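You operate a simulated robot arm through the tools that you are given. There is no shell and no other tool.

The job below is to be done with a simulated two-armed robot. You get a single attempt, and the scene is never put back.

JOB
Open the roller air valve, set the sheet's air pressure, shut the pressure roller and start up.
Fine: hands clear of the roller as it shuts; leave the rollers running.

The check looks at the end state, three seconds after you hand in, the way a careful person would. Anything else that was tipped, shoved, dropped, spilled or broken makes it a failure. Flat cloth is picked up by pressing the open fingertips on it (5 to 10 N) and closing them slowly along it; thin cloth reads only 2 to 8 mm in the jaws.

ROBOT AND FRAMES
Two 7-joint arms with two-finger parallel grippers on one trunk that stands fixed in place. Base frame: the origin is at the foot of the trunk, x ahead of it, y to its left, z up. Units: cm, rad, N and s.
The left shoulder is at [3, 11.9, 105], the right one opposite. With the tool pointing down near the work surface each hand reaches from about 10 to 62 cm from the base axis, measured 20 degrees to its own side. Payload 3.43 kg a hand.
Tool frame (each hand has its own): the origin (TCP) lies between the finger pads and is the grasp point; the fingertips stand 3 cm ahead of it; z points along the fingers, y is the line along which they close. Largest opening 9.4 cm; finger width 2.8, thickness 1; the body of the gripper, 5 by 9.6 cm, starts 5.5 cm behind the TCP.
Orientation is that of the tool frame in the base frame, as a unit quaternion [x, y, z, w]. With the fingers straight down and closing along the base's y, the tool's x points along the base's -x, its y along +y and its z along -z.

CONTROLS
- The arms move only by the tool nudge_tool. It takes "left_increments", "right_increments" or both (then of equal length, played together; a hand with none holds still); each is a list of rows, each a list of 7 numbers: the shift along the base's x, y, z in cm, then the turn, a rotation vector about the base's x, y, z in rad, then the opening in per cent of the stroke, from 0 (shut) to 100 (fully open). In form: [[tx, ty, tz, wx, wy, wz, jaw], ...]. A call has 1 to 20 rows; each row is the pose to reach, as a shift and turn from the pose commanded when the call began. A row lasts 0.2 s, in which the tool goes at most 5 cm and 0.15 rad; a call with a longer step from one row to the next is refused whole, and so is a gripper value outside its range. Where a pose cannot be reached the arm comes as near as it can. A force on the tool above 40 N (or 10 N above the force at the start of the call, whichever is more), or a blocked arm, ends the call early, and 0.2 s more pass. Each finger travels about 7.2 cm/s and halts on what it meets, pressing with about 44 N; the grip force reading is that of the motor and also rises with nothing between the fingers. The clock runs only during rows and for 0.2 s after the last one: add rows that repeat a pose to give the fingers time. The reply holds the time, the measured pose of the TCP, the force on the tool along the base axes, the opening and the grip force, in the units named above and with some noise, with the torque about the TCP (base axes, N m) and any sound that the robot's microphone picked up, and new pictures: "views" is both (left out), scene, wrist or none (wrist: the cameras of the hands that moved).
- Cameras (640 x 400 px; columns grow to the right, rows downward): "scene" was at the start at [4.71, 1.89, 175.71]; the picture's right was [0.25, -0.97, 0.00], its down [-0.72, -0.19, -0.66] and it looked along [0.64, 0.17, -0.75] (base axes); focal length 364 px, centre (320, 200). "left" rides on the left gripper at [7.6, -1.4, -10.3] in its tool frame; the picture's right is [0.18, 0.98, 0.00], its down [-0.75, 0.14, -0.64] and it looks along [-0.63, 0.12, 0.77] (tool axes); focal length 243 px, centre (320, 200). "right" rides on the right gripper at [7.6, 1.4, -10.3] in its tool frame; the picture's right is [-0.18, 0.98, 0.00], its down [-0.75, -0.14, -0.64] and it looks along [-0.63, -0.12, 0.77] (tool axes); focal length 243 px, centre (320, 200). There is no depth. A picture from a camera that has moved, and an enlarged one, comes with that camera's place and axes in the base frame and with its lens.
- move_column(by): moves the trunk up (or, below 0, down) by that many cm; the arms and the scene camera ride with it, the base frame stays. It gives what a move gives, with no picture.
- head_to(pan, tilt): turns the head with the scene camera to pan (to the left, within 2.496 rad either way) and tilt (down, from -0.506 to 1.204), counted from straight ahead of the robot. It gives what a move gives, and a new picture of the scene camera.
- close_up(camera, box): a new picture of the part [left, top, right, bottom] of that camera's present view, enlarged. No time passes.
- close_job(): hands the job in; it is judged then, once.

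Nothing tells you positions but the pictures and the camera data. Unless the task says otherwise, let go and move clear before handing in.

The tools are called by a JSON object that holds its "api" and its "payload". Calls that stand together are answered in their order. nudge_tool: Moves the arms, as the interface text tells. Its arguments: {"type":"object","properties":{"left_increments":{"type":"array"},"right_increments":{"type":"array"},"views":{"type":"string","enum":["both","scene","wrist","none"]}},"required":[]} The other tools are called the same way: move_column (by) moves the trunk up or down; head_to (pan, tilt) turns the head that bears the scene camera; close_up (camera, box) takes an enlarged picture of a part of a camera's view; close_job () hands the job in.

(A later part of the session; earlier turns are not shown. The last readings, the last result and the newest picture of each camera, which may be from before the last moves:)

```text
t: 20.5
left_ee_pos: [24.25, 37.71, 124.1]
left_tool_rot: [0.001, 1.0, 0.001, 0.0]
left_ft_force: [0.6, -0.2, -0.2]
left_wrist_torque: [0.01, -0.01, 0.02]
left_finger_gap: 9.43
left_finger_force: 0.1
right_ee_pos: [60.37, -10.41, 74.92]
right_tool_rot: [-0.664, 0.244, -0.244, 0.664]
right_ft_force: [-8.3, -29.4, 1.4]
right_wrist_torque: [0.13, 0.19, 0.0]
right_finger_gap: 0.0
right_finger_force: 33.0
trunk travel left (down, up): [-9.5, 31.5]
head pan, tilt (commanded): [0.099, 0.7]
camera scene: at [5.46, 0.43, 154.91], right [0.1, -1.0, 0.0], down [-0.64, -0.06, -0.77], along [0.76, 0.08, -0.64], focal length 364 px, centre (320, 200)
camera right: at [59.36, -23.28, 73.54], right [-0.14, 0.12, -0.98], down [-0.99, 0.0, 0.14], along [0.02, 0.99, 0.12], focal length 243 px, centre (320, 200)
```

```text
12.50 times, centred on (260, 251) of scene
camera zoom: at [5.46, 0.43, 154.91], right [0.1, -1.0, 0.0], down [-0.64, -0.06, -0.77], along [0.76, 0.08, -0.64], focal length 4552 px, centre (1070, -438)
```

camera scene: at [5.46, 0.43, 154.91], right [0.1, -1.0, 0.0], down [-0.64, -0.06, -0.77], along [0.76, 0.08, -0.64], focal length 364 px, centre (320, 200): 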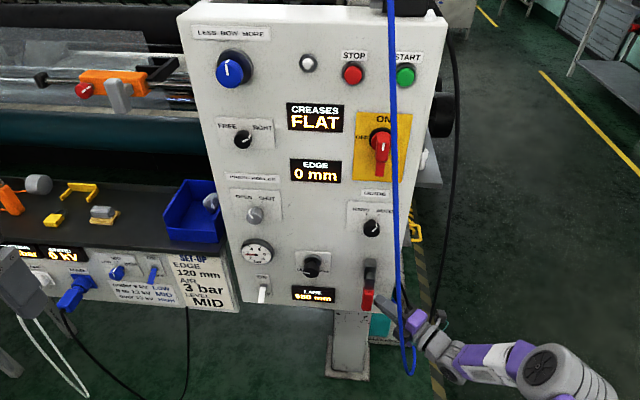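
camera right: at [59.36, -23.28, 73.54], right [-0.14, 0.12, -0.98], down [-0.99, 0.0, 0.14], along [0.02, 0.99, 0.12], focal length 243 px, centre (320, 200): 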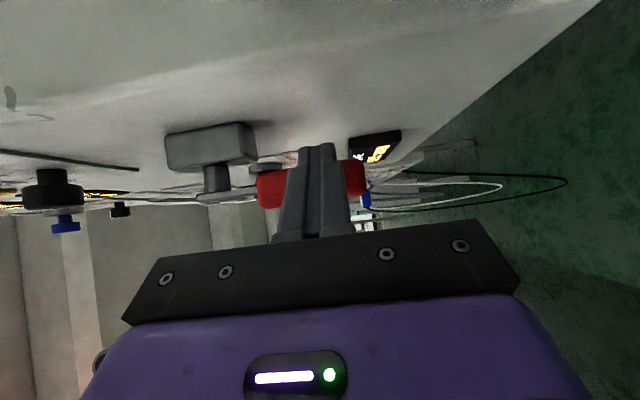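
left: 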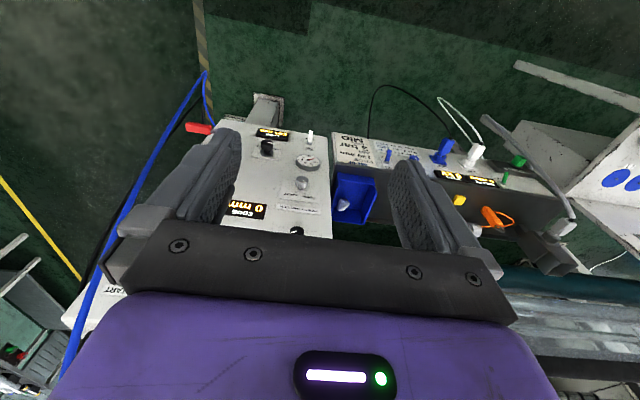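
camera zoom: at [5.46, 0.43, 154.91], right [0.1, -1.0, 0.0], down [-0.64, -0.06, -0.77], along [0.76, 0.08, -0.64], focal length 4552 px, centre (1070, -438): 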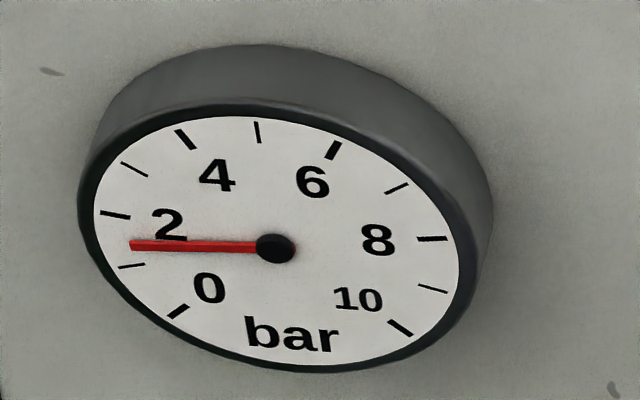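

The lever reached its stop, so the valve is fully open and the gauge reads about 1.4 bar. The sheet wants 3 bar, so the LESS/MORE knob at about (61.5, 8.4, 84.5) must go clockwise. I'll draw the right hand back and bring the left hand round to point forward.

{"api": "nudge_tool", "payload": {"right_increments": [[-0.3, -1.3, 0, 0, 0, 0, 0], [-2.5, -4.5, 0.5, 0, 0, 0, 0], [-5, -7.5, 1.5, 0, 0, 0, 0], [-7.5, -10.5, 3, 0, 0, 0, 0], [-10, -13.5, 5, 0, 0, 0, 0], [-12, -16, 8, 0, 0, 0, 0], [-14, -18, 11, 0, 0, 0, 0], [-14, -20, 14, 0, 0, 0, 0]], "views": "none"}}

{"api": "nudge_tool", "payload": {"left_increments": [[1, -2, -2, 0, -0.14, 0, 70], [2, -4, -4, 0, -0.28, 0, 70], [3, -6, -6, 0, -0.42, 0, 70], [4.5, -8.5, -8.5, 0, -0.56, 0, 70], [6, -11, -11, 0, -0.7, 0, 70], [7.5, -13.5, -14, 0, -0.84, 0, 70], [9, -16, -17, 0, -0.98, 0, 70], [10.5, -18.5, -20, 0, -1.12, 0, 70], [12, -21, -23, 0, -1.26, 0, 70], [14, -23.5, -26.5, 0, -1.4, 0, 70], [16, -26, -30, 0, -1.52, 0, 70], [18, -28, -33, 0, -1.571, 0, 70], [19, -29.6, -36, 0, -1.571, 0, 70], [20, -29.6, -38, 0, -1.571, 0, 70]]}}

```text
t: 22.3
left_ee_pos: [24.4, 38.05, 124.05]
left_tool_rot: [0.0, 1.0, 0.0, 0.0]
left_ft_force: [-0.8, -0.3, -0.8]
left_wrist_torque: [0.01, -0.04, 0.01]
left_finger_gap: 9.41
left_finger_force: 0.0
right_ee_pos: [46.29, -29.76, 88.96]
right_tool_rot: [-0.664, 0.242, -0.241, 0.665]
right_ft_force: [0.9, -0.5, 0.8]
right_wrist_torque: [0.0, 0.02, -0.02]
right_finger_gap: 0.02
right_finger_force: 33.1
trunk travel left (down, up): [-9.5, 31.5]
head pan, tilt (commanded): [0.099, 0.7]
```

```text
t: 25.3
left_ee_pos: [44.14, 8.27, 86.02]
left_tool_rot: [0.0, 0.706, 0.0, 0.708]
left_ft_force: [0.4, 0.2, 1.0]
left_wrist_torque: [-0.04, -0.01, 0.04]
left_finger_gap: 6.61
left_finger_force: 0.0
left hand out of reach, approached as far as the arm can: row 8, 9, 10, 11, 12, 13
right_ee_pos: [46.28, -29.85, 88.78]
right_tool_rot: [-0.664, 0.242, -0.242, 0.665]
right_ft_force: [0.2, -0.4, -0.6]
right_wrist_torque: [-0.04, -0.02, 0.0]
right_finger_gap: 0.0
right_finger_force: 33.0
trunk travel left (down, up): [-9.5, 31.5]
head pan, tilt (commanded): [0.099, 0.7]
camera scene: at [5.51, 0.67, 154.91], right [0.1, -1.0, 0.0], down [-0.64, -0.06, -0.77], along [0.76, 0.08, -0.64], focal length 364 px, centre (320, 200)
camera left: at [34.0, 6.81, 78.48], right [0.0, 0.98, -0.18], down [-0.64, 0.14, 0.75], along [0.77, 0.12, 0.63], focal length 243 px, centre (320, 200)
```

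scene: 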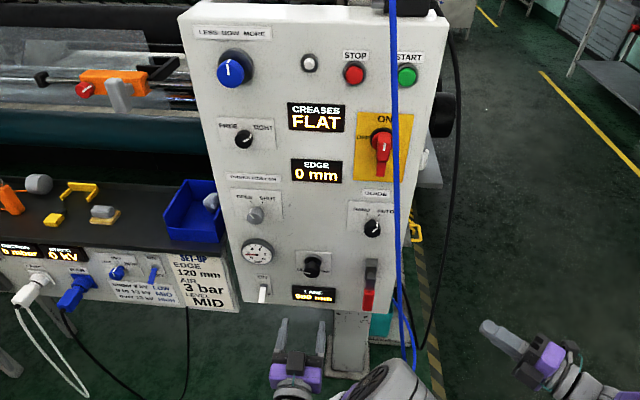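
left: 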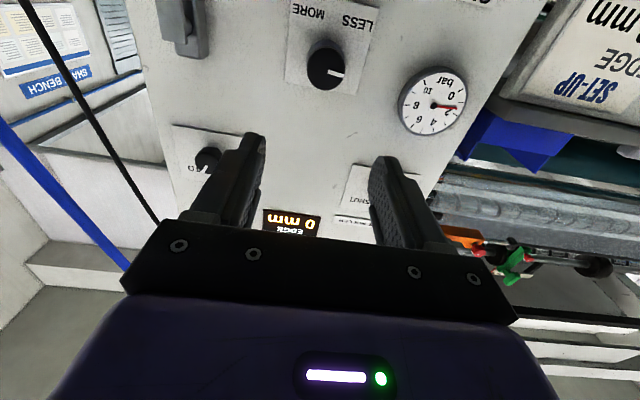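

The left hand points forward at (44, 8.3, 86) and its camera shows the knob in line, the gauge in view, and the knob mark near 9 o'clock. I'll roll the hand back 0.8 rad to leave room to turn, and move up close with the jaws open.

{"api": "nudge_tool", "payload": {"left_increments": [[2, 0, -0.4, -0.13, 0, 0, 70], [4, 0.1, -0.8, -0.26, 0, 0, 70], [6, 0.1, -1.2, -0.4, 0, 0, 70], [8, 0.15, -1.6, -0.53, 0, 0, 70], [10, 0.2, -2, -0.66, 0, 0, 70], [12, 0.2, -2.2, -0.8, 0, 0, 70], [12.5, 0.2, -2.2, -0.8, 0, 0, 70]]}}

{"api": "close_up", "payload": {"camera": "scene", "box": [220, 210, 460, 360]}}

```text
t: 26.9
left_ee_pos: [56.94, 8.7, 83.81]
left_tool_rot: [-0.277, 0.651, -0.275, 0.652]
left_ft_force: [-0.4, 0.2, 0.2]
left_wrist_torque: [0.01, -0.04, 0.0]
left_finger_gap: 6.55
left_finger_force: 0.0
right_ee_pos: [46.36, -29.73, 88.81]
right_tool_rot: [-0.664, 0.242, -0.242, 0.665]
right_ft_force: [0.5, 0.3, 0.6]
right_wrist_torque: [0.0, 0.0, 0.01]
right_finger_gap: 0.0
right_finger_force: 32.5
trunk travel left (down, up): [-9.5, 31.5]
head pan, tilt (commanded): [0.099, 0.7]
camera scene: at [5.58, 0.76, 154.9], right [0.1, -1.0, 0.0], down [-0.64, -0.06, -0.76], along [0.76, 0.08, -0.64], focal length 364 px, centre (320, 200)
camera left: at [46.63, 2.12, 79.66], right [0.0, 0.55, -0.83], down [-0.64, 0.64, 0.42], along [0.77, 0.54, 0.35], focal length 243 px, centre (320, 200)
```

scene: 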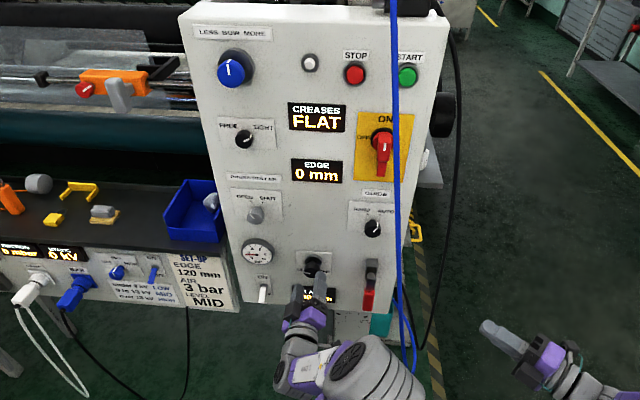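
left: 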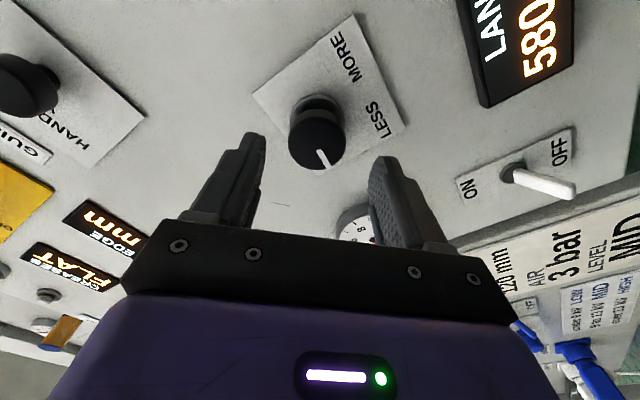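

```text
2.67 times, centred on (340, 285) of scene
camera zoom: at [5.58, 0.76, 154.9], right [0.1, -1.0, 0.0], down [-0.64, -0.06, -0.76], along [0.76, 0.08, -0.64], focal length 971 px, centre (267, -27)
```

zoom: 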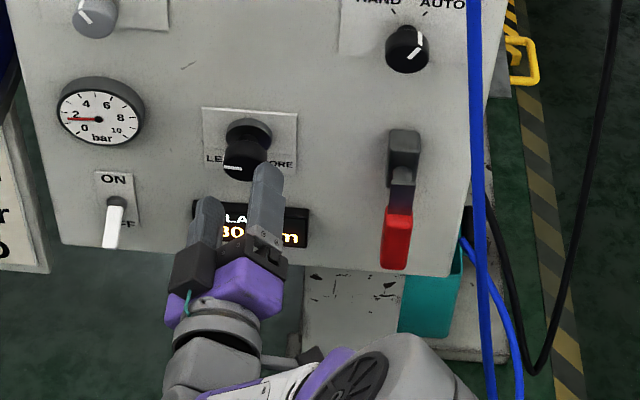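

The knob sits between the open fingers in both views, centred near y 8.3, z 83.8. I'll move in 3.7 cm and close on its cap.

{"api": "nudge_tool", "payload": {"left_increments": [[1, -0.15, 0, 0, 0, 0, 70], [2, -0.3, 0, 0, 0, 0, 70], [3, -0.35, 0, 0, 0, 0, 70], [3.7, -0.35, 0, 0, 0, 0, 70], [3.7, -0.35, 0, 0, 0, 0, 55], [3.7, -0.35, 0, 0, 0, 0, 45], [3.7, -0.35, 0, 0, 0, 0, 35], [3.7, -0.35, 0, 0, 0, 0, 20], [3.7, -0.35, 0, 0, 0, 0, 10]]}}

{"api": "close_up", "payload": {"camera": "scene", "box": [220, 210, 460, 360]}}

```text
t: 28.9
left_ee_pos: [60.59, 8.38, 83.76]
left_tool_rot: [-0.274, 0.651, -0.276, 0.652]
left_ft_force: [1.9, -1.2, -0.1]
left_wrist_torque: [0.01, 0.05, -0.1]
left_finger_gap: 3.98
left_finger_force: 45.2
right_ee_pos: [46.37, -29.8, 88.84]
right_tool_rot: [-0.664, 0.242, -0.242, 0.665]
right_ft_force: [1.1, -0.1, 0.0]
right_wrist_torque: [0.01, 0.05, 0.01]
right_finger_gap: 0.03
right_finger_force: 33.1
trunk travel left (down, up): [-9.5, 31.5]
head pan, tilt (commanded): [0.099, 0.7]
camera scene: at [5.6, 0.76, 154.9], right [0.1, -1.0, 0.0], down [-0.64, -0.06, -0.76], along [0.76, 0.08, -0.64], focal length 364 px, centre (320, 200)
camera left: at [50.3, 1.8, 79.62], right [0.0, 0.55, -0.83], down [-0.64, 0.64, 0.42], along [0.77, 0.54, 0.36], focal length 243 px, centre (320, 200)
```

scene: 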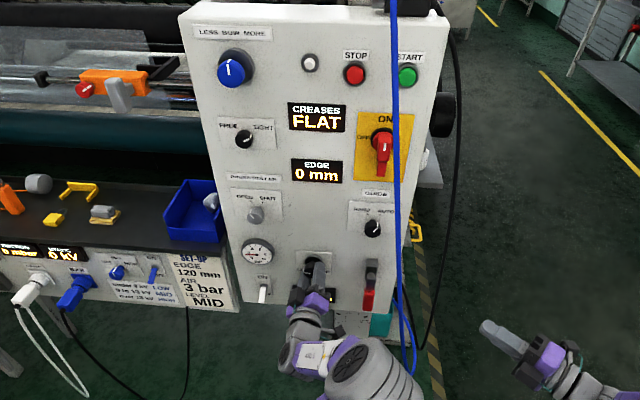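
left: 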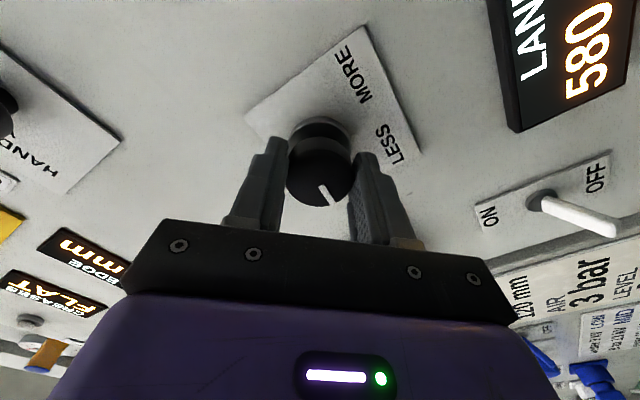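

```text
2.67 times, centred on (340, 285) of scene
camera zoom: at [5.6, 0.76, 154.9], right [0.1, -1.0, 0.0], down [-0.64, -0.06, -0.76], along [0.76, 0.08, -0.64], focal length 971 px, centre (267, -27)
```

zoom: 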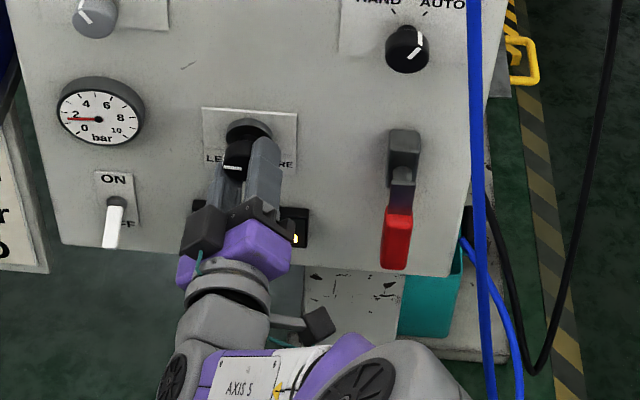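

The jaws hold the knob at 4.0 cm with almost no side load. I'll give a small clockwise trial turn and watch the gauge and the LANE display.

{"api": "nudge_tool", "payload": {"left_increments": [[0, 0, 0, 0.1, 0, 0, 10], [0, 0, 0, 0.2, 0, 0, 10], [0, 0, 0, 0.3, 0, 0, 10], [0, 0, 0, 0.3, 0, 0, 10], [0, 0, 0, 0.3, 0, 0, 10]]}}

{"api": "close_up", "payload": {"camera": "scene", "box": [235, 235, 285, 267]}}

{"api": "close_up", "payload": {"camera": "scene", "box": [220, 210, 460, 360]}}

```text
t: 30.1
left_ee_pos: [60.51, 8.42, 83.78]
left_tool_rot: [-0.175, 0.685, -0.174, 0.685]
left_ft_force: [-3.0, 0.7, -5.3]
left_wrist_torque: [0.02, -0.67, 0.39]
left_finger_gap: 3.94
left_finger_force: 45.6
right_ee_pos: [46.52, -29.69, 88.83]
right_tool_rot: [0.665, -0.242, 0.241, -0.664]
right_ft_force: [-1.5, -0.1, 0.3]
right_wrist_torque: [-0.01, -0.03, 0.02]
right_finger_gap: 0.0
right_finger_force: 33.3
trunk travel left (down, up): [-9.5, 31.5]
head pan, tilt (commanded): [0.099, 0.7]
camera scene: at [5.59, 0.78, 154.9], right [0.1, -1.0, 0.0], down [-0.64, -0.06, -0.76], along [0.76, 0.08, -0.64], focal length 364 px, centre (320, 200)
camera left: at [50.29, 3.42, 77.86], right [0.0, 0.77, -0.63], down [-0.64, 0.48, 0.59], along [0.77, 0.41, 0.5], focal length 243 px, centre (320, 200)
```

scene: 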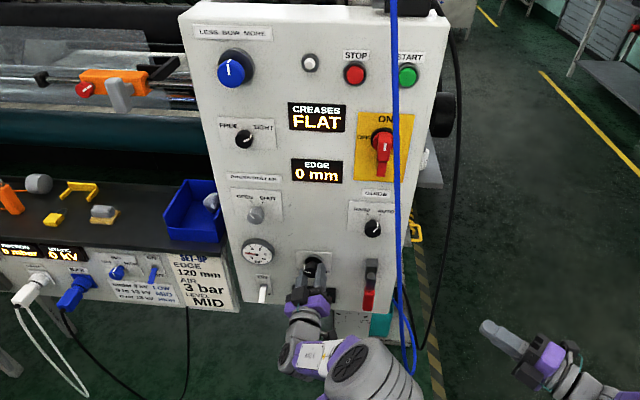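
left: 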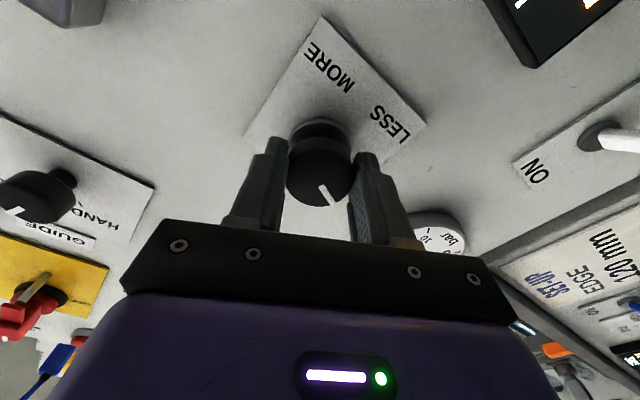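

```text
12.50 times, centred on (260, 251) of scene
camera zoom: at [5.59, 0.78, 154.9], right [0.1, -1.0, 0.0], down [-0.64, -0.06, -0.76], along [0.76, 0.08, -0.64], focal length 4552 px, centre (1070, -438)
```

zoom: 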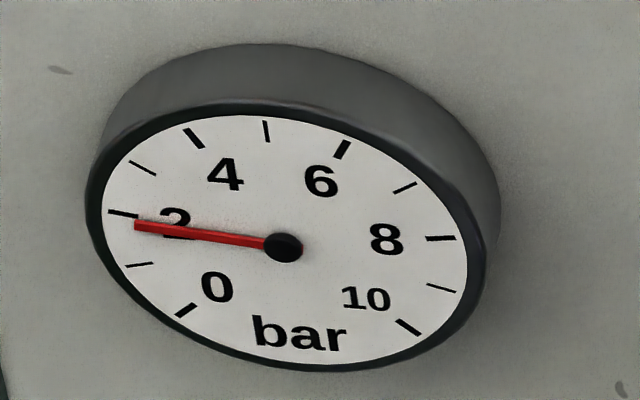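

```text
2.67 times, centred on (340, 285) of scene
camera zoom: at [5.59, 0.78, 154.9], right [0.1, -1.0, 0.0], down [-0.64, -0.06, -0.76], along [0.76, 0.08, -0.64], focal length 971 px, centre (267, -27)
```

zoom: 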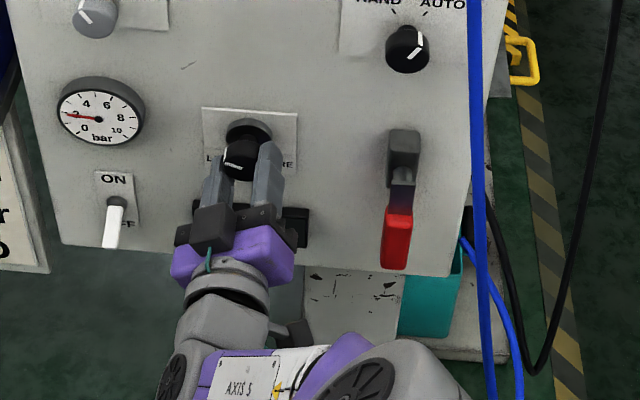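

The gauge rose from about 1.4 to about 1.8 bar, so this knob is the regulator. I'll turn on by 0.6 rad and wait for the needle to settle.

{"api": "nudge_tool", "payload": {"left_increments": [[0, 0, 0, 0.1, 0, 0, 10], [0, 0, 0, 0.2, 0, 0, 10], [0, 0, 0, 0.3, 0, 0, 10], [0, 0, 0, 0.4, 0, 0, 10], [0, 0, 0, 0.5, 0, 0, 10], [0, 0, 0, 0.6, 0, 0, 10], [0, 0, 0, 0.6, 0, 0, 10], [0, 0, 0, 0.6, 0, 0, 10], [0, 0, 0, 0.6, 0, 0, 10], [0, 0, 0, 0.6, 0, 0, 10]]}}

{"api": "close_up", "payload": {"camera": "scene", "box": [235, 235, 285, 267]}}

{"api": "close_up", "payload": {"camera": "scene", "box": [220, 210, 460, 360]}}

```text
t: 32.3
left_ee_pos: [60.49, 8.51, 83.77]
left_tool_rot: [0.034, 0.707, 0.036, 0.706]
left_ft_force: [-5.2, 18.7, -10.5]
left_wrist_torque: [-0.05, -0.29, 0.28]
left_finger_gap: 3.95
left_finger_force: 45.1
right_ee_pos: [46.34, -29.53, 88.9]
right_tool_rot: [0.665, -0.242, 0.241, -0.664]
right_ft_force: [-0.4, 0.2, -0.1]
right_wrist_torque: [-0.01, 0.01, 0.06]
right_finger_gap: 0.0
right_finger_force: 33.2
trunk travel left (down, up): [-9.5, 31.5]
head pan, tilt (commanded): [0.099, 0.7]
camera scene: at [5.6, 1.01, 154.9], right [0.1, -1.0, 0.0], down [-0.64, -0.07, -0.76], along [0.76, 0.07, -0.64], focal length 364 px, centre (320, 200)
camera left: at [50.28, 7.8, 76.12], right [0.0, 1.0, -0.09], down [-0.64, 0.06, 0.76], along [0.77, 0.06, 0.64], focal length 243 px, centre (320, 200)
```

scene: 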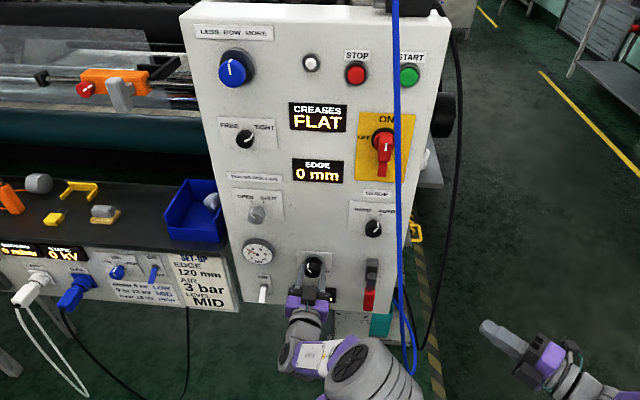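
left: 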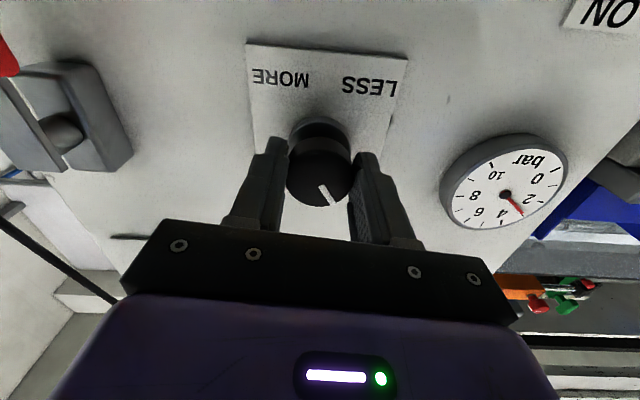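

```text
12.50 times, centred on (260, 251) of scene
camera zoom: at [5.6, 1.01, 154.9], right [0.1, -1.0, 0.0], down [-0.64, -0.07, -0.76], along [0.76, 0.07, -0.64], focal length 4552 px, centre (1070, -438)
```

zoom: 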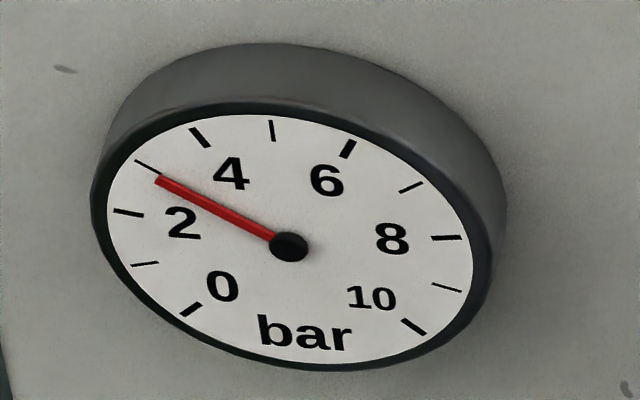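

```text
2.67 times, centred on (340, 285) of scene
camera zoom: at [5.6, 1.01, 154.9], right [0.1, -1.0, 0.0], down [-0.64, -0.07, -0.76], along [0.76, 0.07, -0.64], focal length 971 px, centre (267, -27)
```

zoom: 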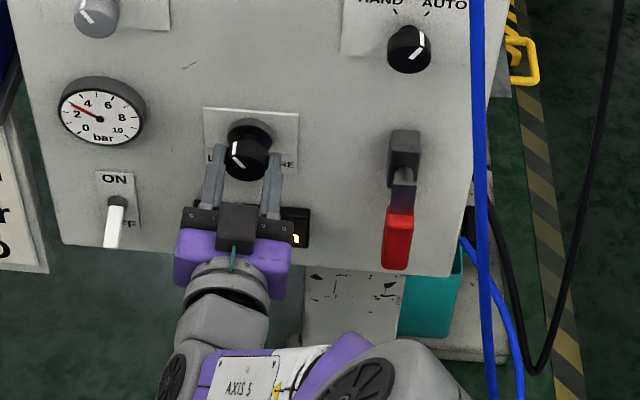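

The needle is now at about 2.9 bar from the scene view. I'll read it again more squarely with the left wrist camera before trimming.

{"api": "close_up", "payload": {"camera": "left", "box": [430, 125, 580, 235]}}

{"api": "close_up", "payload": {"camera": "scene", "box": [240, 236, 278, 268]}}

```text
3.64 times, centred on (505, 180) of left
camera zoom: at [50.28, 7.8, 76.12], right [0.0, 1.0, -0.09], down [-0.64, 0.06, 0.76], along [0.77, 0.06, 0.64], focal length 882 px, centre (-353, 273)
```

zoom: 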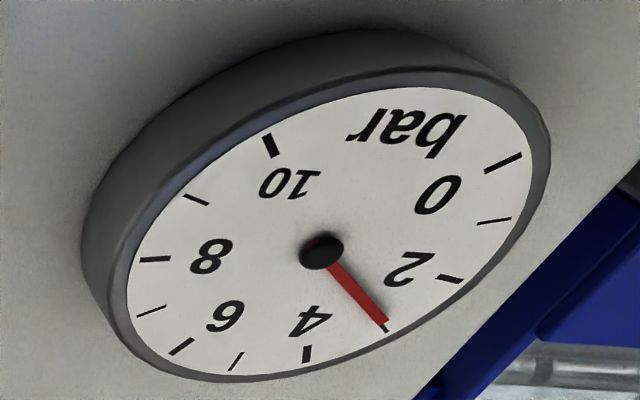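

```text
12.50 times, centred on (259, 252) of scene
camera zoom: at [5.6, 1.01, 154.9], right [0.1, -1.0, 0.0], down [-0.64, -0.07, -0.76], along [0.76, 0.07, -0.64], focal length 4552 px, centre (1082, -450)
```

zoom: 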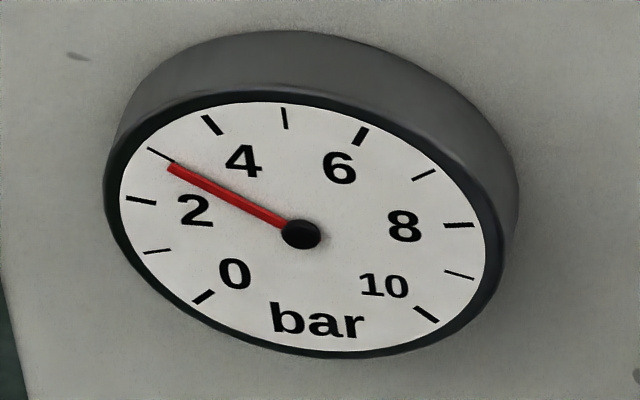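

Both views put the needle at 2.9 to 2.95 bar. I'll trim by +0.04 rad, then let go of the knob and draw straight back, and check the gauge again.

{"api": "nudge_tool", "payload": {"left_increments": [[0, 0, 0, 0.04, 0, 0, 10], [0, 0, 0, 0.04, 0, 0, 10], [0, 0, 0, 0.04, 0, 0, 25], [0, 0, 0, 0.04, 0, 0, 45], [0, 0, 0, 0.04, 0, 0, 70], [0, 0, 0, 0.04, 0, 0, 70], [-1.5, 0, 0, 0.04, 0, 0, 70], [-3.5, 0, 0, 0.04, 0, 0, 70], [-6, 0, 0, 0.04, 0, 0, 70], [-9, 0, 0, 0.04, 0, 0, 70], [-12, 0, 0, 0.04, 0, 0, 70], [-14, 0, 0, 0.04, 0, 0, 70]]}}

{"api": "close_up", "payload": {"camera": "scene", "box": [240, 236, 278, 268]}}

{"api": "close_up", "payload": {"camera": "left", "box": [390, 50, 490, 150]}}

{"api": "close_up", "payload": {"camera": "scene", "box": [210, 120, 450, 320]}}

```text
t: 34.9
left_ee_pos: [46.56, 8.43, 83.89]
left_tool_rot: [0.05, 0.705, 0.049, 0.706]
left_ft_force: [-0.6, 0.2, 0.8]
left_wrist_torque: [0.03, 0.03, -0.02]
left_finger_gap: 6.56
left_finger_force: 0.1
right_ee_pos: [46.34, -29.74, 88.86]
right_tool_rot: [-0.664, 0.242, -0.242, 0.665]
right_ft_force: [0.6, 0.2, 0.2]
right_wrist_torque: [0.01, -0.02, -0.02]
right_finger_gap: 0.0
right_finger_force: 33.1
trunk travel left (down, up): [-9.5, 31.5]
head pan, tilt (commanded): [0.099, 0.7]
camera scene: at [5.56, 0.76, 154.9], right [0.1, -1.0, 0.0], down [-0.64, -0.06, -0.77], along [0.76, 0.08, -0.64], focal length 364 px, centre (320, 200)
camera left: at [36.26, 7.96, 76.16], right [0.0, 1.0, -0.05], down [-0.64, 0.04, 0.76], along [0.77, 0.03, 0.64], focal length 243 px, centre (320, 200)
```

scene: 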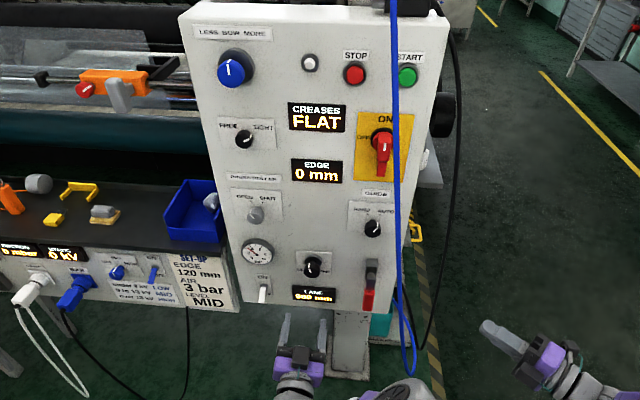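
left: 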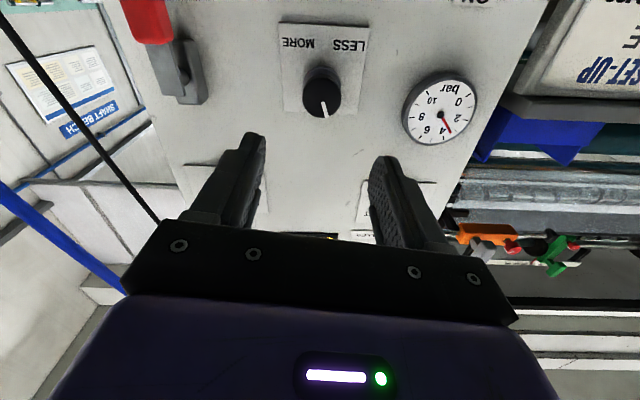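

```text
12.50 times, centred on (259, 252) of scene
camera zoom: at [5.56, 0.76, 154.9], right [0.1, -1.0, 0.0], down [-0.64, -0.06, -0.77], along [0.76, 0.08, -0.64], focal length 4552 px, centre (1082, -450)
```

zoom: 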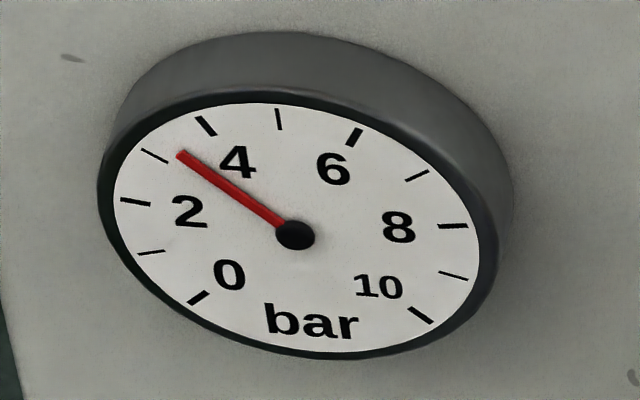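

```text
4.00 times, centred on (440, 100) of left
camera zoom: at [36.26, 7.96, 76.16], right [0.0, 1.0, -0.05], down [-0.64, 0.04, 0.76], along [0.77, 0.03, 0.64], focal length 970 px, centre (-160, 600)
```

zoom: 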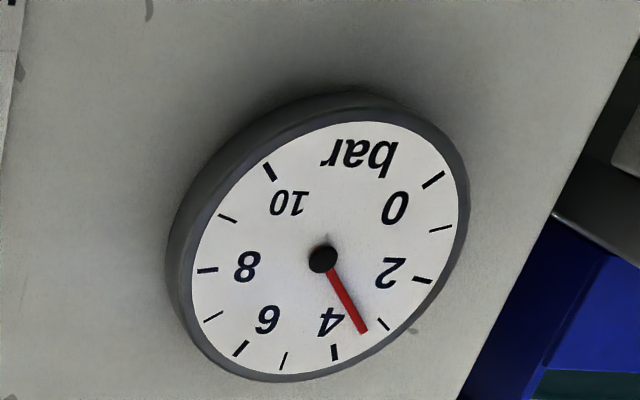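

```text
2.00 times, centred on (330, 220) of scene
camera zoom: at [5.56, 0.76, 154.9], right [0.1, -1.0, 0.0], down [-0.64, -0.06, -0.77], along [0.76, 0.08, -0.64], focal length 728 px, centre (300, 160)
```

zoom: 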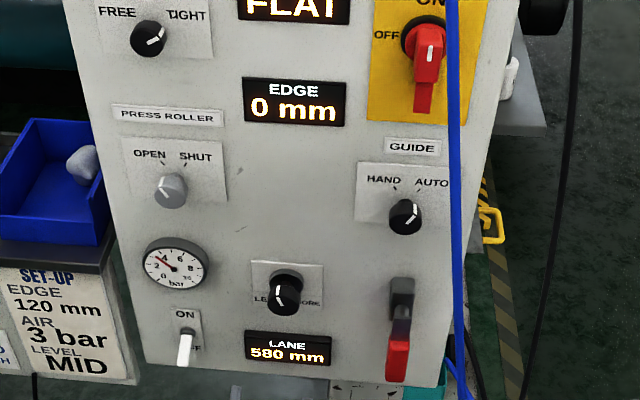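

After letting go the gauge has settled higher, about 3.4 bar, so the needle lags the knob. I'll wait a second to see whether it has stopped moving.

{"api": "nudge_tool", "payload": {"left_increments": [[0, 0, 0, 0, 0, 0, 70], [0, 0, 0, 0, 0, 0, 70], [0, 0, 0, 0, 0, 0, 70], [0, 0, 0, 0, 0, 0, 70], [0, 0, 0, 0, 0, 0, 70]], "views": "none"}}

{"api": "close_up", "payload": {"camera": "scene", "box": [240, 236, 278, 268]}}

```text
t: 36.1
left_ee_pos: [46.46, 8.35, 83.68]
left_tool_rot: [0.051, 0.705, 0.048, 0.706]
left_ft_force: [-0.6, 0.2, -0.7]
left_wrist_torque: [0.03, 0.01, 0.02]
left_finger_gap: 6.6
left_finger_force: 0.0
right_ee_pos: [46.47, -29.69, 88.9]
right_tool_rot: [0.665, -0.242, 0.243, -0.664]
right_ft_force: [0.4, -0.3, -0.7]
right_wrist_torque: [-0.02, -0.01, -0.01]
right_finger_gap: 0.0
right_finger_force: 33.4
trunk travel left (down, up): [-9.5, 31.5]
head pan, tilt (commanded): [0.099, 0.7]
```

```text
12.50 times, centred on (259, 252) of scene
camera zoom: at [5.57, 0.76, 154.9], right [0.1, -1.0, 0.0], down [-0.64, -0.06, -0.76], along [0.76, 0.08, -0.64], focal length 4552 px, centre (1082, -450)
```

zoom: 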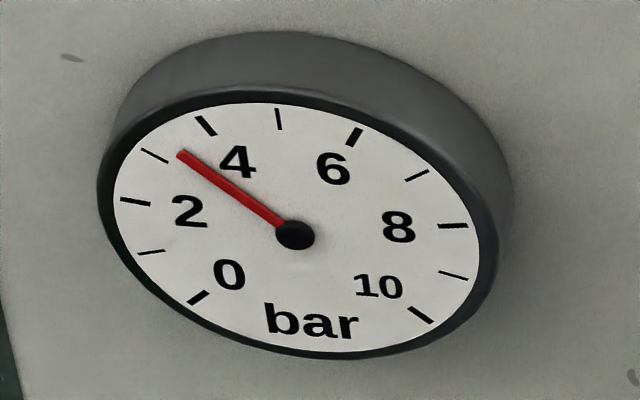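

It is steady at about 3.4 bar, which makes it roughly 2 bar per radian. I'll take hold again, turn back 0.19 rad, and wait for the needle to settle while still holding.

{"api": "nudge_tool", "payload": {"left_increments": [[3, 0.05, 0, 0, 0, 0, 70], [6, 0.1, 0, 0, 0, 0, 70], [9, 0.15, -0.1, 0, 0, 0, 70], [12, 0.15, -0.1, 0, 0, 0, 70], [14, 0.15, -0.1, 0, 0, 0, 70], [14, 0.15, -0.1, 0, 0, 0, 55], [14, 0.15, -0.1, 0, 0, 0, 45], [14, 0.15, -0.1, 0, 0, 0, 35], [14, 0.15, -0.1, 0, 0, 0, 20], [14, 0.15, -0.1, 0, 0, 0, 10], [14, 0.15, -0.1, -0.06, 0, 0, 10], [14, 0.15, -0.1, -0.12, 0, 0, 10], [14, 0.15, -0.1, -0.19, 0, 0, 10], [14, 0.15, -0.1, -0.19, 0, 0, 10], [14, 0.15, -0.1, -0.19, 0, 0, 10], [14, 0.15, -0.1, -0.19, 0, 0, 10], [14, 0.15, -0.1, -0.19, 0, 0, 10], [14, 0.15, -0.1, -0.19, 0, 0, 10], [14, 0.15, -0.1, -0.19, 0, 0, 10], [14, 0.15, -0.1, -0.19, 0, 0, 10]]}}

{"api": "close_up", "payload": {"camera": "scene", "box": [240, 236, 278, 268]}}

{"api": "close_up", "payload": {"camera": "left", "box": [430, 125, 580, 235]}}

```text
t: 40.3
left_ee_pos: [60.49, 8.56, 83.82]
left_tool_rot: [-0.019, 0.707, -0.018, 0.707]
left_ft_force: [5.7, 10.3, 7.5]
left_wrist_torque: [-0.04, 0.09, 0.18]
left_finger_gap: 3.94
left_finger_force: 45.0
right_ee_pos: [46.45, -29.62, 88.9]
right_tool_rot: [-0.664, 0.242, -0.242, 0.665]
right_ft_force: [-0.4, -1.0, -0.5]
right_wrist_torque: [0.02, -0.01, 0.03]
right_finger_gap: 0.0
right_finger_force: 33.3
trunk travel left (down, up): [-9.5, 31.5]
head pan, tilt (commanded): [0.099, 0.7]
camera scene: at [5.57, 0.89, 154.9], right [0.1, -1.0, 0.0], down [-0.64, -0.06, -0.76], along [0.76, 0.08, -0.64], focal length 364 px, centre (320, 200)
camera left: at [50.27, 6.63, 76.38], right [0.0, 0.97, -0.23], down [-0.64, 0.18, 0.75], along [0.77, 0.15, 0.62], focal length 243 px, centre (320, 200)
```

scene: 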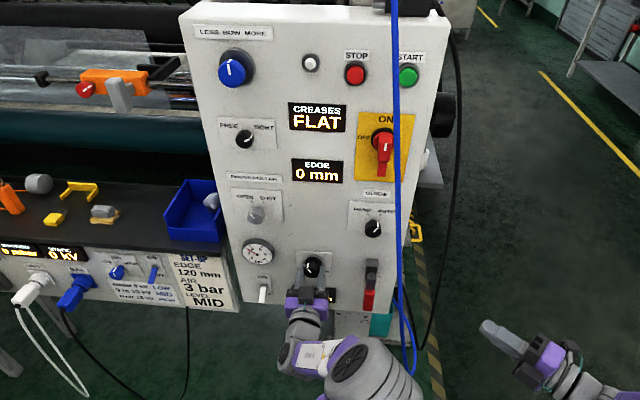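
left: 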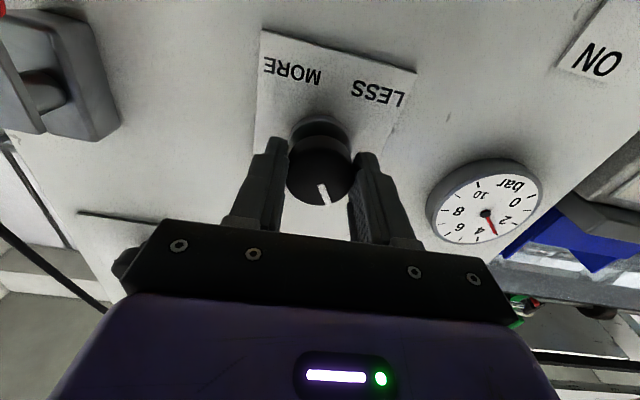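

```text
12.50 times, centred on (259, 252) of scene
camera zoom: at [5.57, 0.89, 154.9], right [0.1, -1.0, 0.0], down [-0.64, -0.06, -0.76], along [0.76, 0.08, -0.64], focal length 4552 px, centre (1082, -450)
```

zoom: 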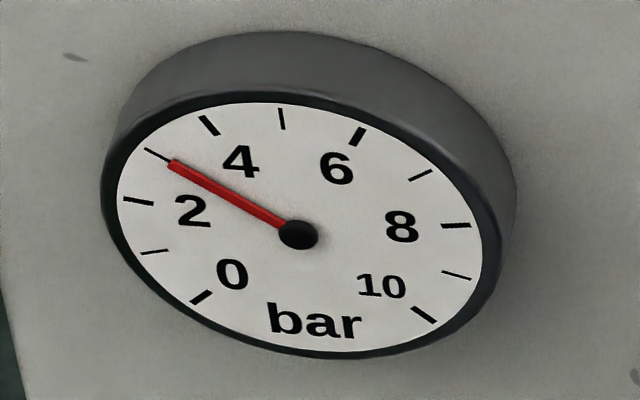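

```text
3.64 times, centred on (505, 180) of left
camera zoom: at [50.27, 6.63, 76.38], right [0.0, 0.97, -0.23], down [-0.64, 0.18, 0.75], along [0.77, 0.15, 0.62], focal length 882 px, centre (-353, 273)
```

zoom: 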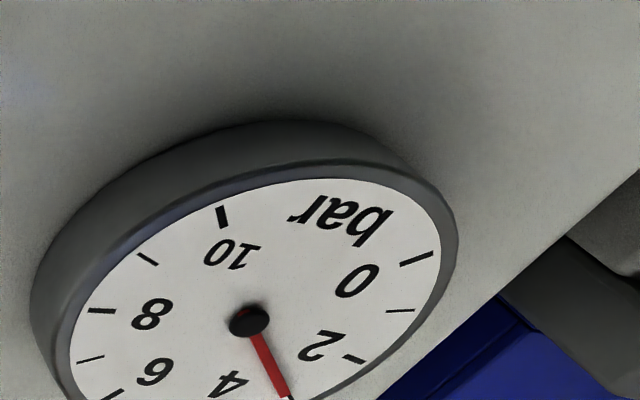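

The needle now points at the 3 mark, about 3.05 to 3.1 and perhaps still settling. I'll let go, draw back and read it again.

{"api": "nudge_tool", "payload": {"left_increments": [[0, 0, 0, 0, 0, 0, 25], [0, 0, 0, 0, 0, 0, 45], [0, 0, 0, 0, 0, 0, 70], [0, 0, 0, 0, 0, 0, 70], [-1.5, 0, 0, 0, 0, 0, 70], [-3.5, 0, 0, 0, 0, 0, 70], [-6, 0, 0, 0, 0, 0, 70], [-9, 0, 0, 0, 0, 0, 70], [-12, 0, 0, 0, 0, 0, 70], [-15, 0, 0, 0, 0, 0, 70], [-15, 0, 0, 0, 0, 0, 70]]}}

{"api": "close_up", "payload": {"camera": "scene", "box": [240, 236, 278, 268]}}

{"api": "close_up", "payload": {"camera": "left", "box": [390, 60, 490, 160]}}

{"api": "close_up", "payload": {"camera": "scene", "box": [225, 180, 305, 230]}}

```text
t: 42.7
left_ee_pos: [45.53, 8.39, 83.76]
left_tool_rot: [-0.018, 0.706, -0.018, 0.707]
left_ft_force: [0.0, -0.1, 1.0]
left_wrist_torque: [-0.02, -0.01, -0.03]
left_finger_gap: 6.57
left_finger_force: 0.0
right_ee_pos: [46.39, -29.82, 88.76]
right_tool_rot: [0.665, -0.241, 0.241, -0.664]
right_ft_force: [0.2, 0.3, -0.9]
right_wrist_torque: [0.04, 0.01, 0.0]
right_finger_gap: 0.0
right_finger_force: 33.0
trunk travel left (down, up): [-9.5, 31.5]
head pan, tilt (commanded): [0.099, 0.7]
camera scene: at [5.57, 0.76, 154.9], right [0.1, -1.0, 0.0], down [-0.64, -0.06, -0.76], along [0.76, 0.08, -0.64], focal length 364 px, centre (320, 200)
camera left: at [35.27, 6.61, 76.32], right [0.0, 0.97, -0.23], down [-0.64, 0.18, 0.74], along [0.77, 0.15, 0.63], focal length 243 px, centre (320, 200)
```

scene: 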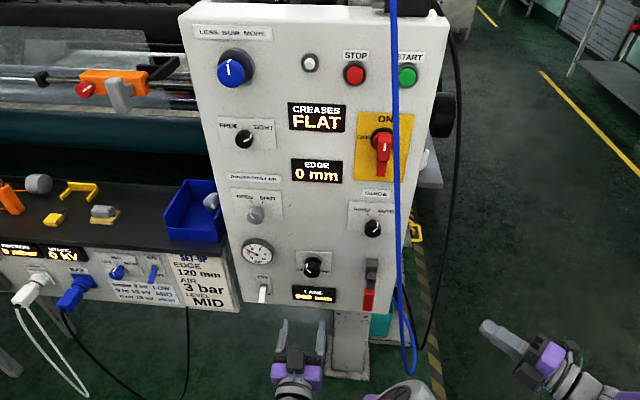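
left: 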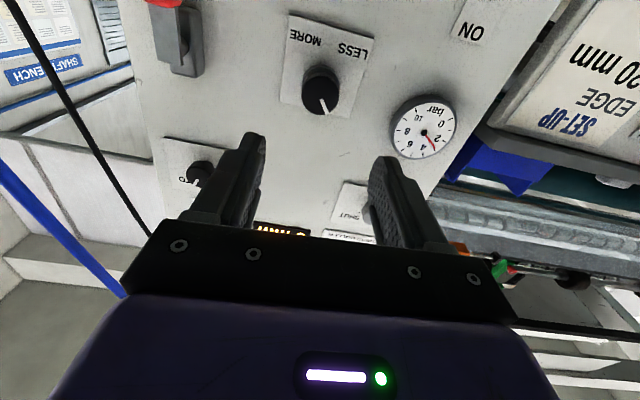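

```text
12.50 times, centred on (259, 252) of scene
camera zoom: at [5.57, 0.76, 154.9], right [0.1, -1.0, 0.0], down [-0.64, -0.06, -0.76], along [0.76, 0.08, -0.64], focal length 4552 px, centre (1082, -450)
```

zoom: 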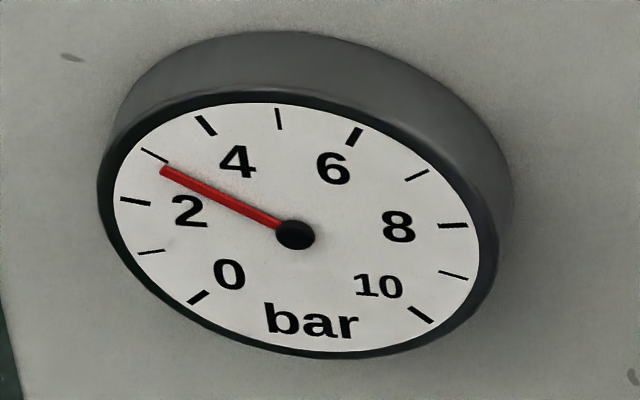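

```text
4.00 times, centred on (440, 110) of left
camera zoom: at [35.27, 6.61, 76.32], right [0.0, 0.97, -0.23], down [-0.64, 0.18, 0.74], along [0.77, 0.15, 0.63], focal length 970 px, centre (-160, 560)
```

zoom: 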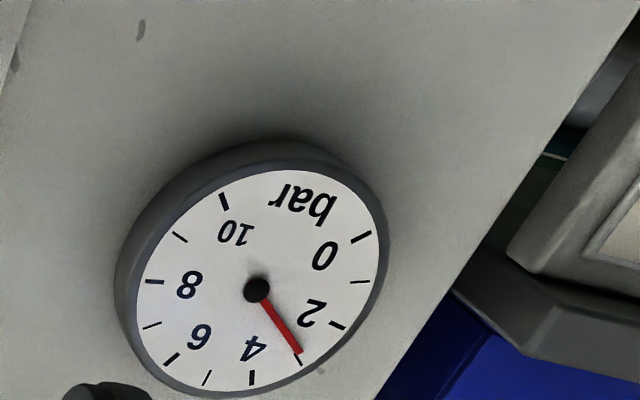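

```text
8.00 times, centred on (265, 205) of scene
camera zoom: at [5.57, 0.76, 154.9], right [0.1, -1.0, 0.0], down [-0.64, -0.06, -0.76], along [0.76, 0.08, -0.64], focal length 2913 px, centre (760, 160)
```

zoom: 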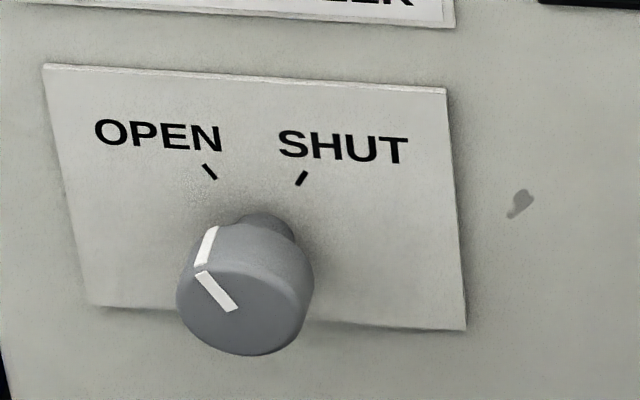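

The gauge now reads about 2.95 to 3.0 bar in both views, which matches the sheet. The PRESS ROLLER selector at about (63, 21, 99) points to OPEN, so I'll bring the left hand in front of it with its roll set back for a clockwise turn.

{"api": "nudge_tool", "payload": {"left_increments": [[0, 2, 2.5, -0.1, 0, 0, 70], [0, 4, 5, -0.2, 0, 0, 70], [0, 6, 8, -0.3, 0, 0, 70], [0, 8, 10.5, -0.4, 0, 0, 70], [0, 10, 13, -0.5, 0, 0, 70], [0, 12.2, 15.5, -0.55, 0, 0, 70], [2, 12.2, 15.5, -0.55, 0, 0, 70], [4, 12.2, 15.5, -0.55, 0, 0, 70]]}}

{"api": "close_up", "payload": {"camera": "scene", "box": [240, 236, 278, 268]}}

{"api": "close_up", "payload": {"camera": "scene", "box": [210, 160, 370, 280]}}

```text
t: 44.5
left_ee_pos: [49.64, 20.66, 99.02]
left_tool_rot: [-0.21, 0.675, -0.21, 0.676]
left_ft_force: [0.9, 0.8, -0.6]
left_wrist_torque: [0.0, -0.03, 0.0]
left_finger_gap: 6.59
left_finger_force: 0.1
left hand out of reach, approached as far as the arm can: row 3, 4, 5, 6, 7
right_ee_pos: [46.5, -29.75, 88.89]
right_tool_rot: [0.665, -0.242, 0.242, -0.664]
right_ft_force: [-0.3, -0.3, 1.0]
right_wrist_torque: [-0.03, 0.01, 0.03]
right_finger_gap: 0.01
right_finger_force: 32.6
trunk travel left (down, up): [-9.5, 31.5]
head pan, tilt (commanded): [0.099, 0.7]
camera scene: at [5.58, 0.78, 154.9], right [0.1, -0.99, 0.0], down [-0.64, -0.06, -0.76], along [0.76, 0.08, -0.64], focal length 364 px, centre (320, 200)
camera left: at [39.37, 15.12, 93.83], right [0.0, 0.71, -0.71], down [-0.64, 0.54, 0.54], along [0.77, 0.46, 0.45], focal length 243 px, centre (320, 200)
```

scene: 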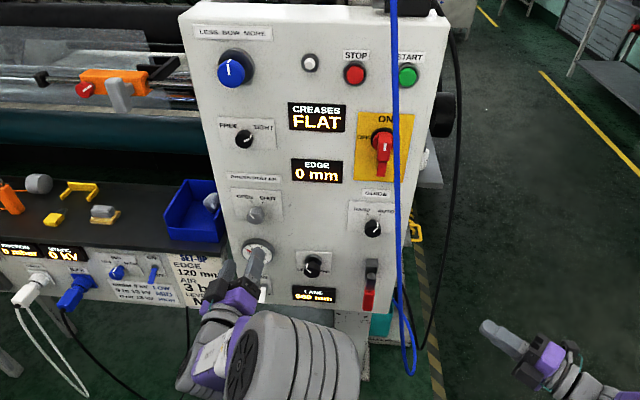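
left: 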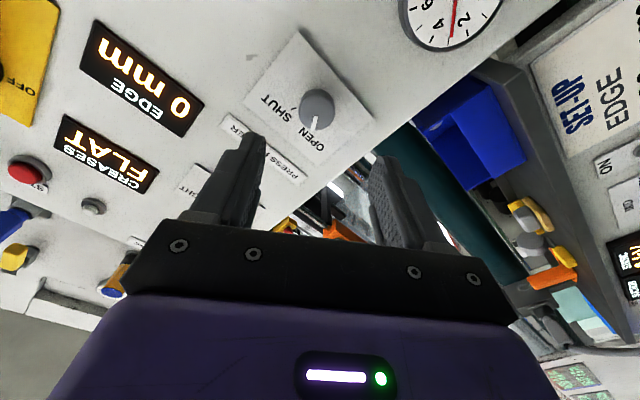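

```text
12.50 times, centred on (259, 252) of scene
camera zoom: at [5.58, 0.78, 154.9], right [0.1, -0.99, 0.0], down [-0.64, -0.06, -0.76], along [0.76, 0.08, -0.64], focal length 4552 px, centre (1082, -450)
```

zoom: 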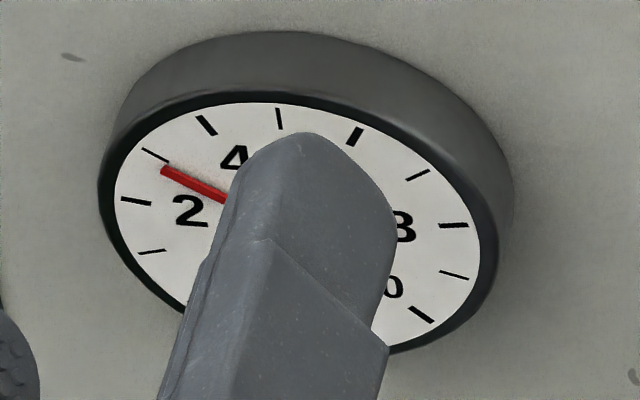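

```text
3.33 times, centred on (290, 220) of scene
camera zoom: at [5.58, 0.78, 154.9], right [0.1, -0.99, 0.0], down [-0.64, -0.06, -0.76], along [0.76, 0.08, -0.64], focal length 1214 px, centre (420, 133)
```

zoom: 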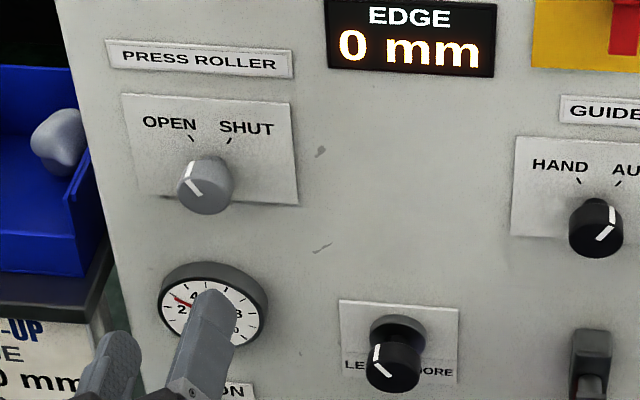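

The needle is steady at about 2.95 to 3. The selector's front centre works out at (63.0, 20.9, 100.0), so I'll move the open fingers up round it.

{"api": "nudge_tool", "payload": {"left_increments": [[3, 0.1, 0.4, 0, 0, 0, 70], [6, 0.2, 0.8, 0, 0, 0, 70], [8.5, 0.25, 1.0, 0, 0, 0, 70], [8.5, 0.25, 1.0, 0, 0, 0, 70]]}}

{"api": "close_up", "payload": {"camera": "scene", "box": [210, 160, 370, 280]}}

```text
t: 45.5
left_ee_pos: [57.96, 20.91, 100.26]
left_tool_rot: [-0.21, 0.675, -0.209, 0.676]
left_ft_force: [0.5, -0.3, 0.5]
left_wrist_torque: [-0.03, 0.01, -0.01]
left_finger_gap: 6.56
left_finger_force: 0.0
right_ee_pos: [46.45, -29.76, 88.82]
right_tool_rot: [0.665, -0.242, 0.241, -0.664]
right_ft_force: [-0.4, -0.3, 0.6]
right_wrist_torque: [0.01, 0.03, -0.01]
right_finger_gap: 0.02
right_finger_force: 32.9
trunk travel left (down, up): [-9.5, 31.5]
head pan, tilt (commanded): [0.099, 0.7]
camera scene: at [5.57, 0.78, 154.9], right [0.1, -1.0, 0.0], down [-0.64, -0.06, -0.77], along [0.76, 0.08, -0.64], focal length 364 px, centre (320, 200)
camera left: at [47.8, 15.44, 94.91], right [0.0, 0.71, -0.71], down [-0.64, 0.54, 0.54], along [0.77, 0.45, 0.45], focal length 243 px, centre (320, 200)
```

scene: 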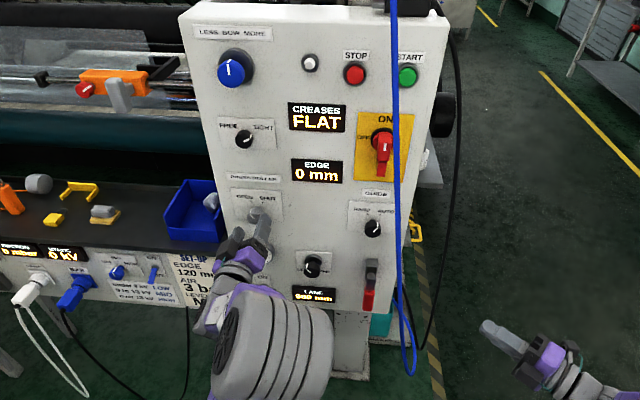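
left: 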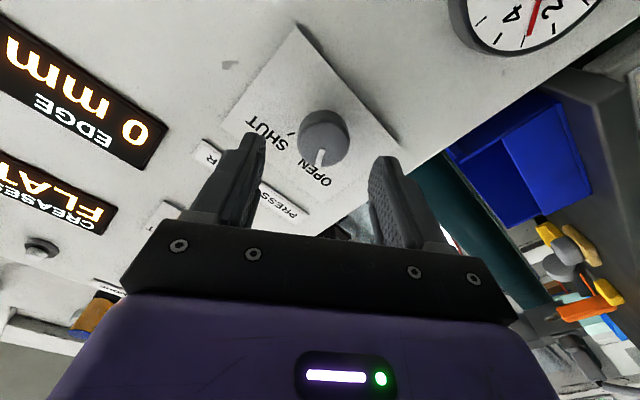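

```text
3.33 times, centred on (290, 220) of scene
camera zoom: at [5.57, 0.78, 154.9], right [0.1, -1.0, 0.0], down [-0.64, -0.06, -0.77], along [0.76, 0.08, -0.64], focal length 1214 px, centre (420, 133)
```

zoom: 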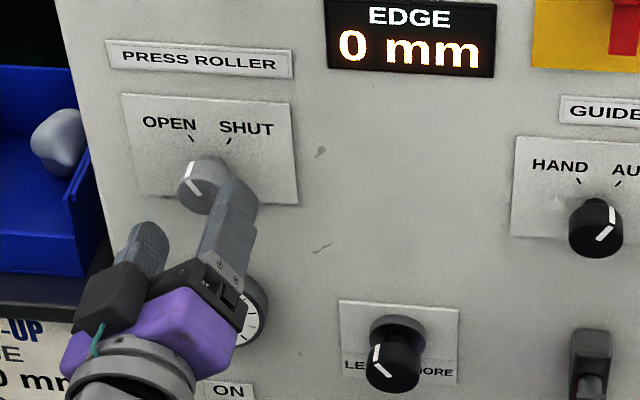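

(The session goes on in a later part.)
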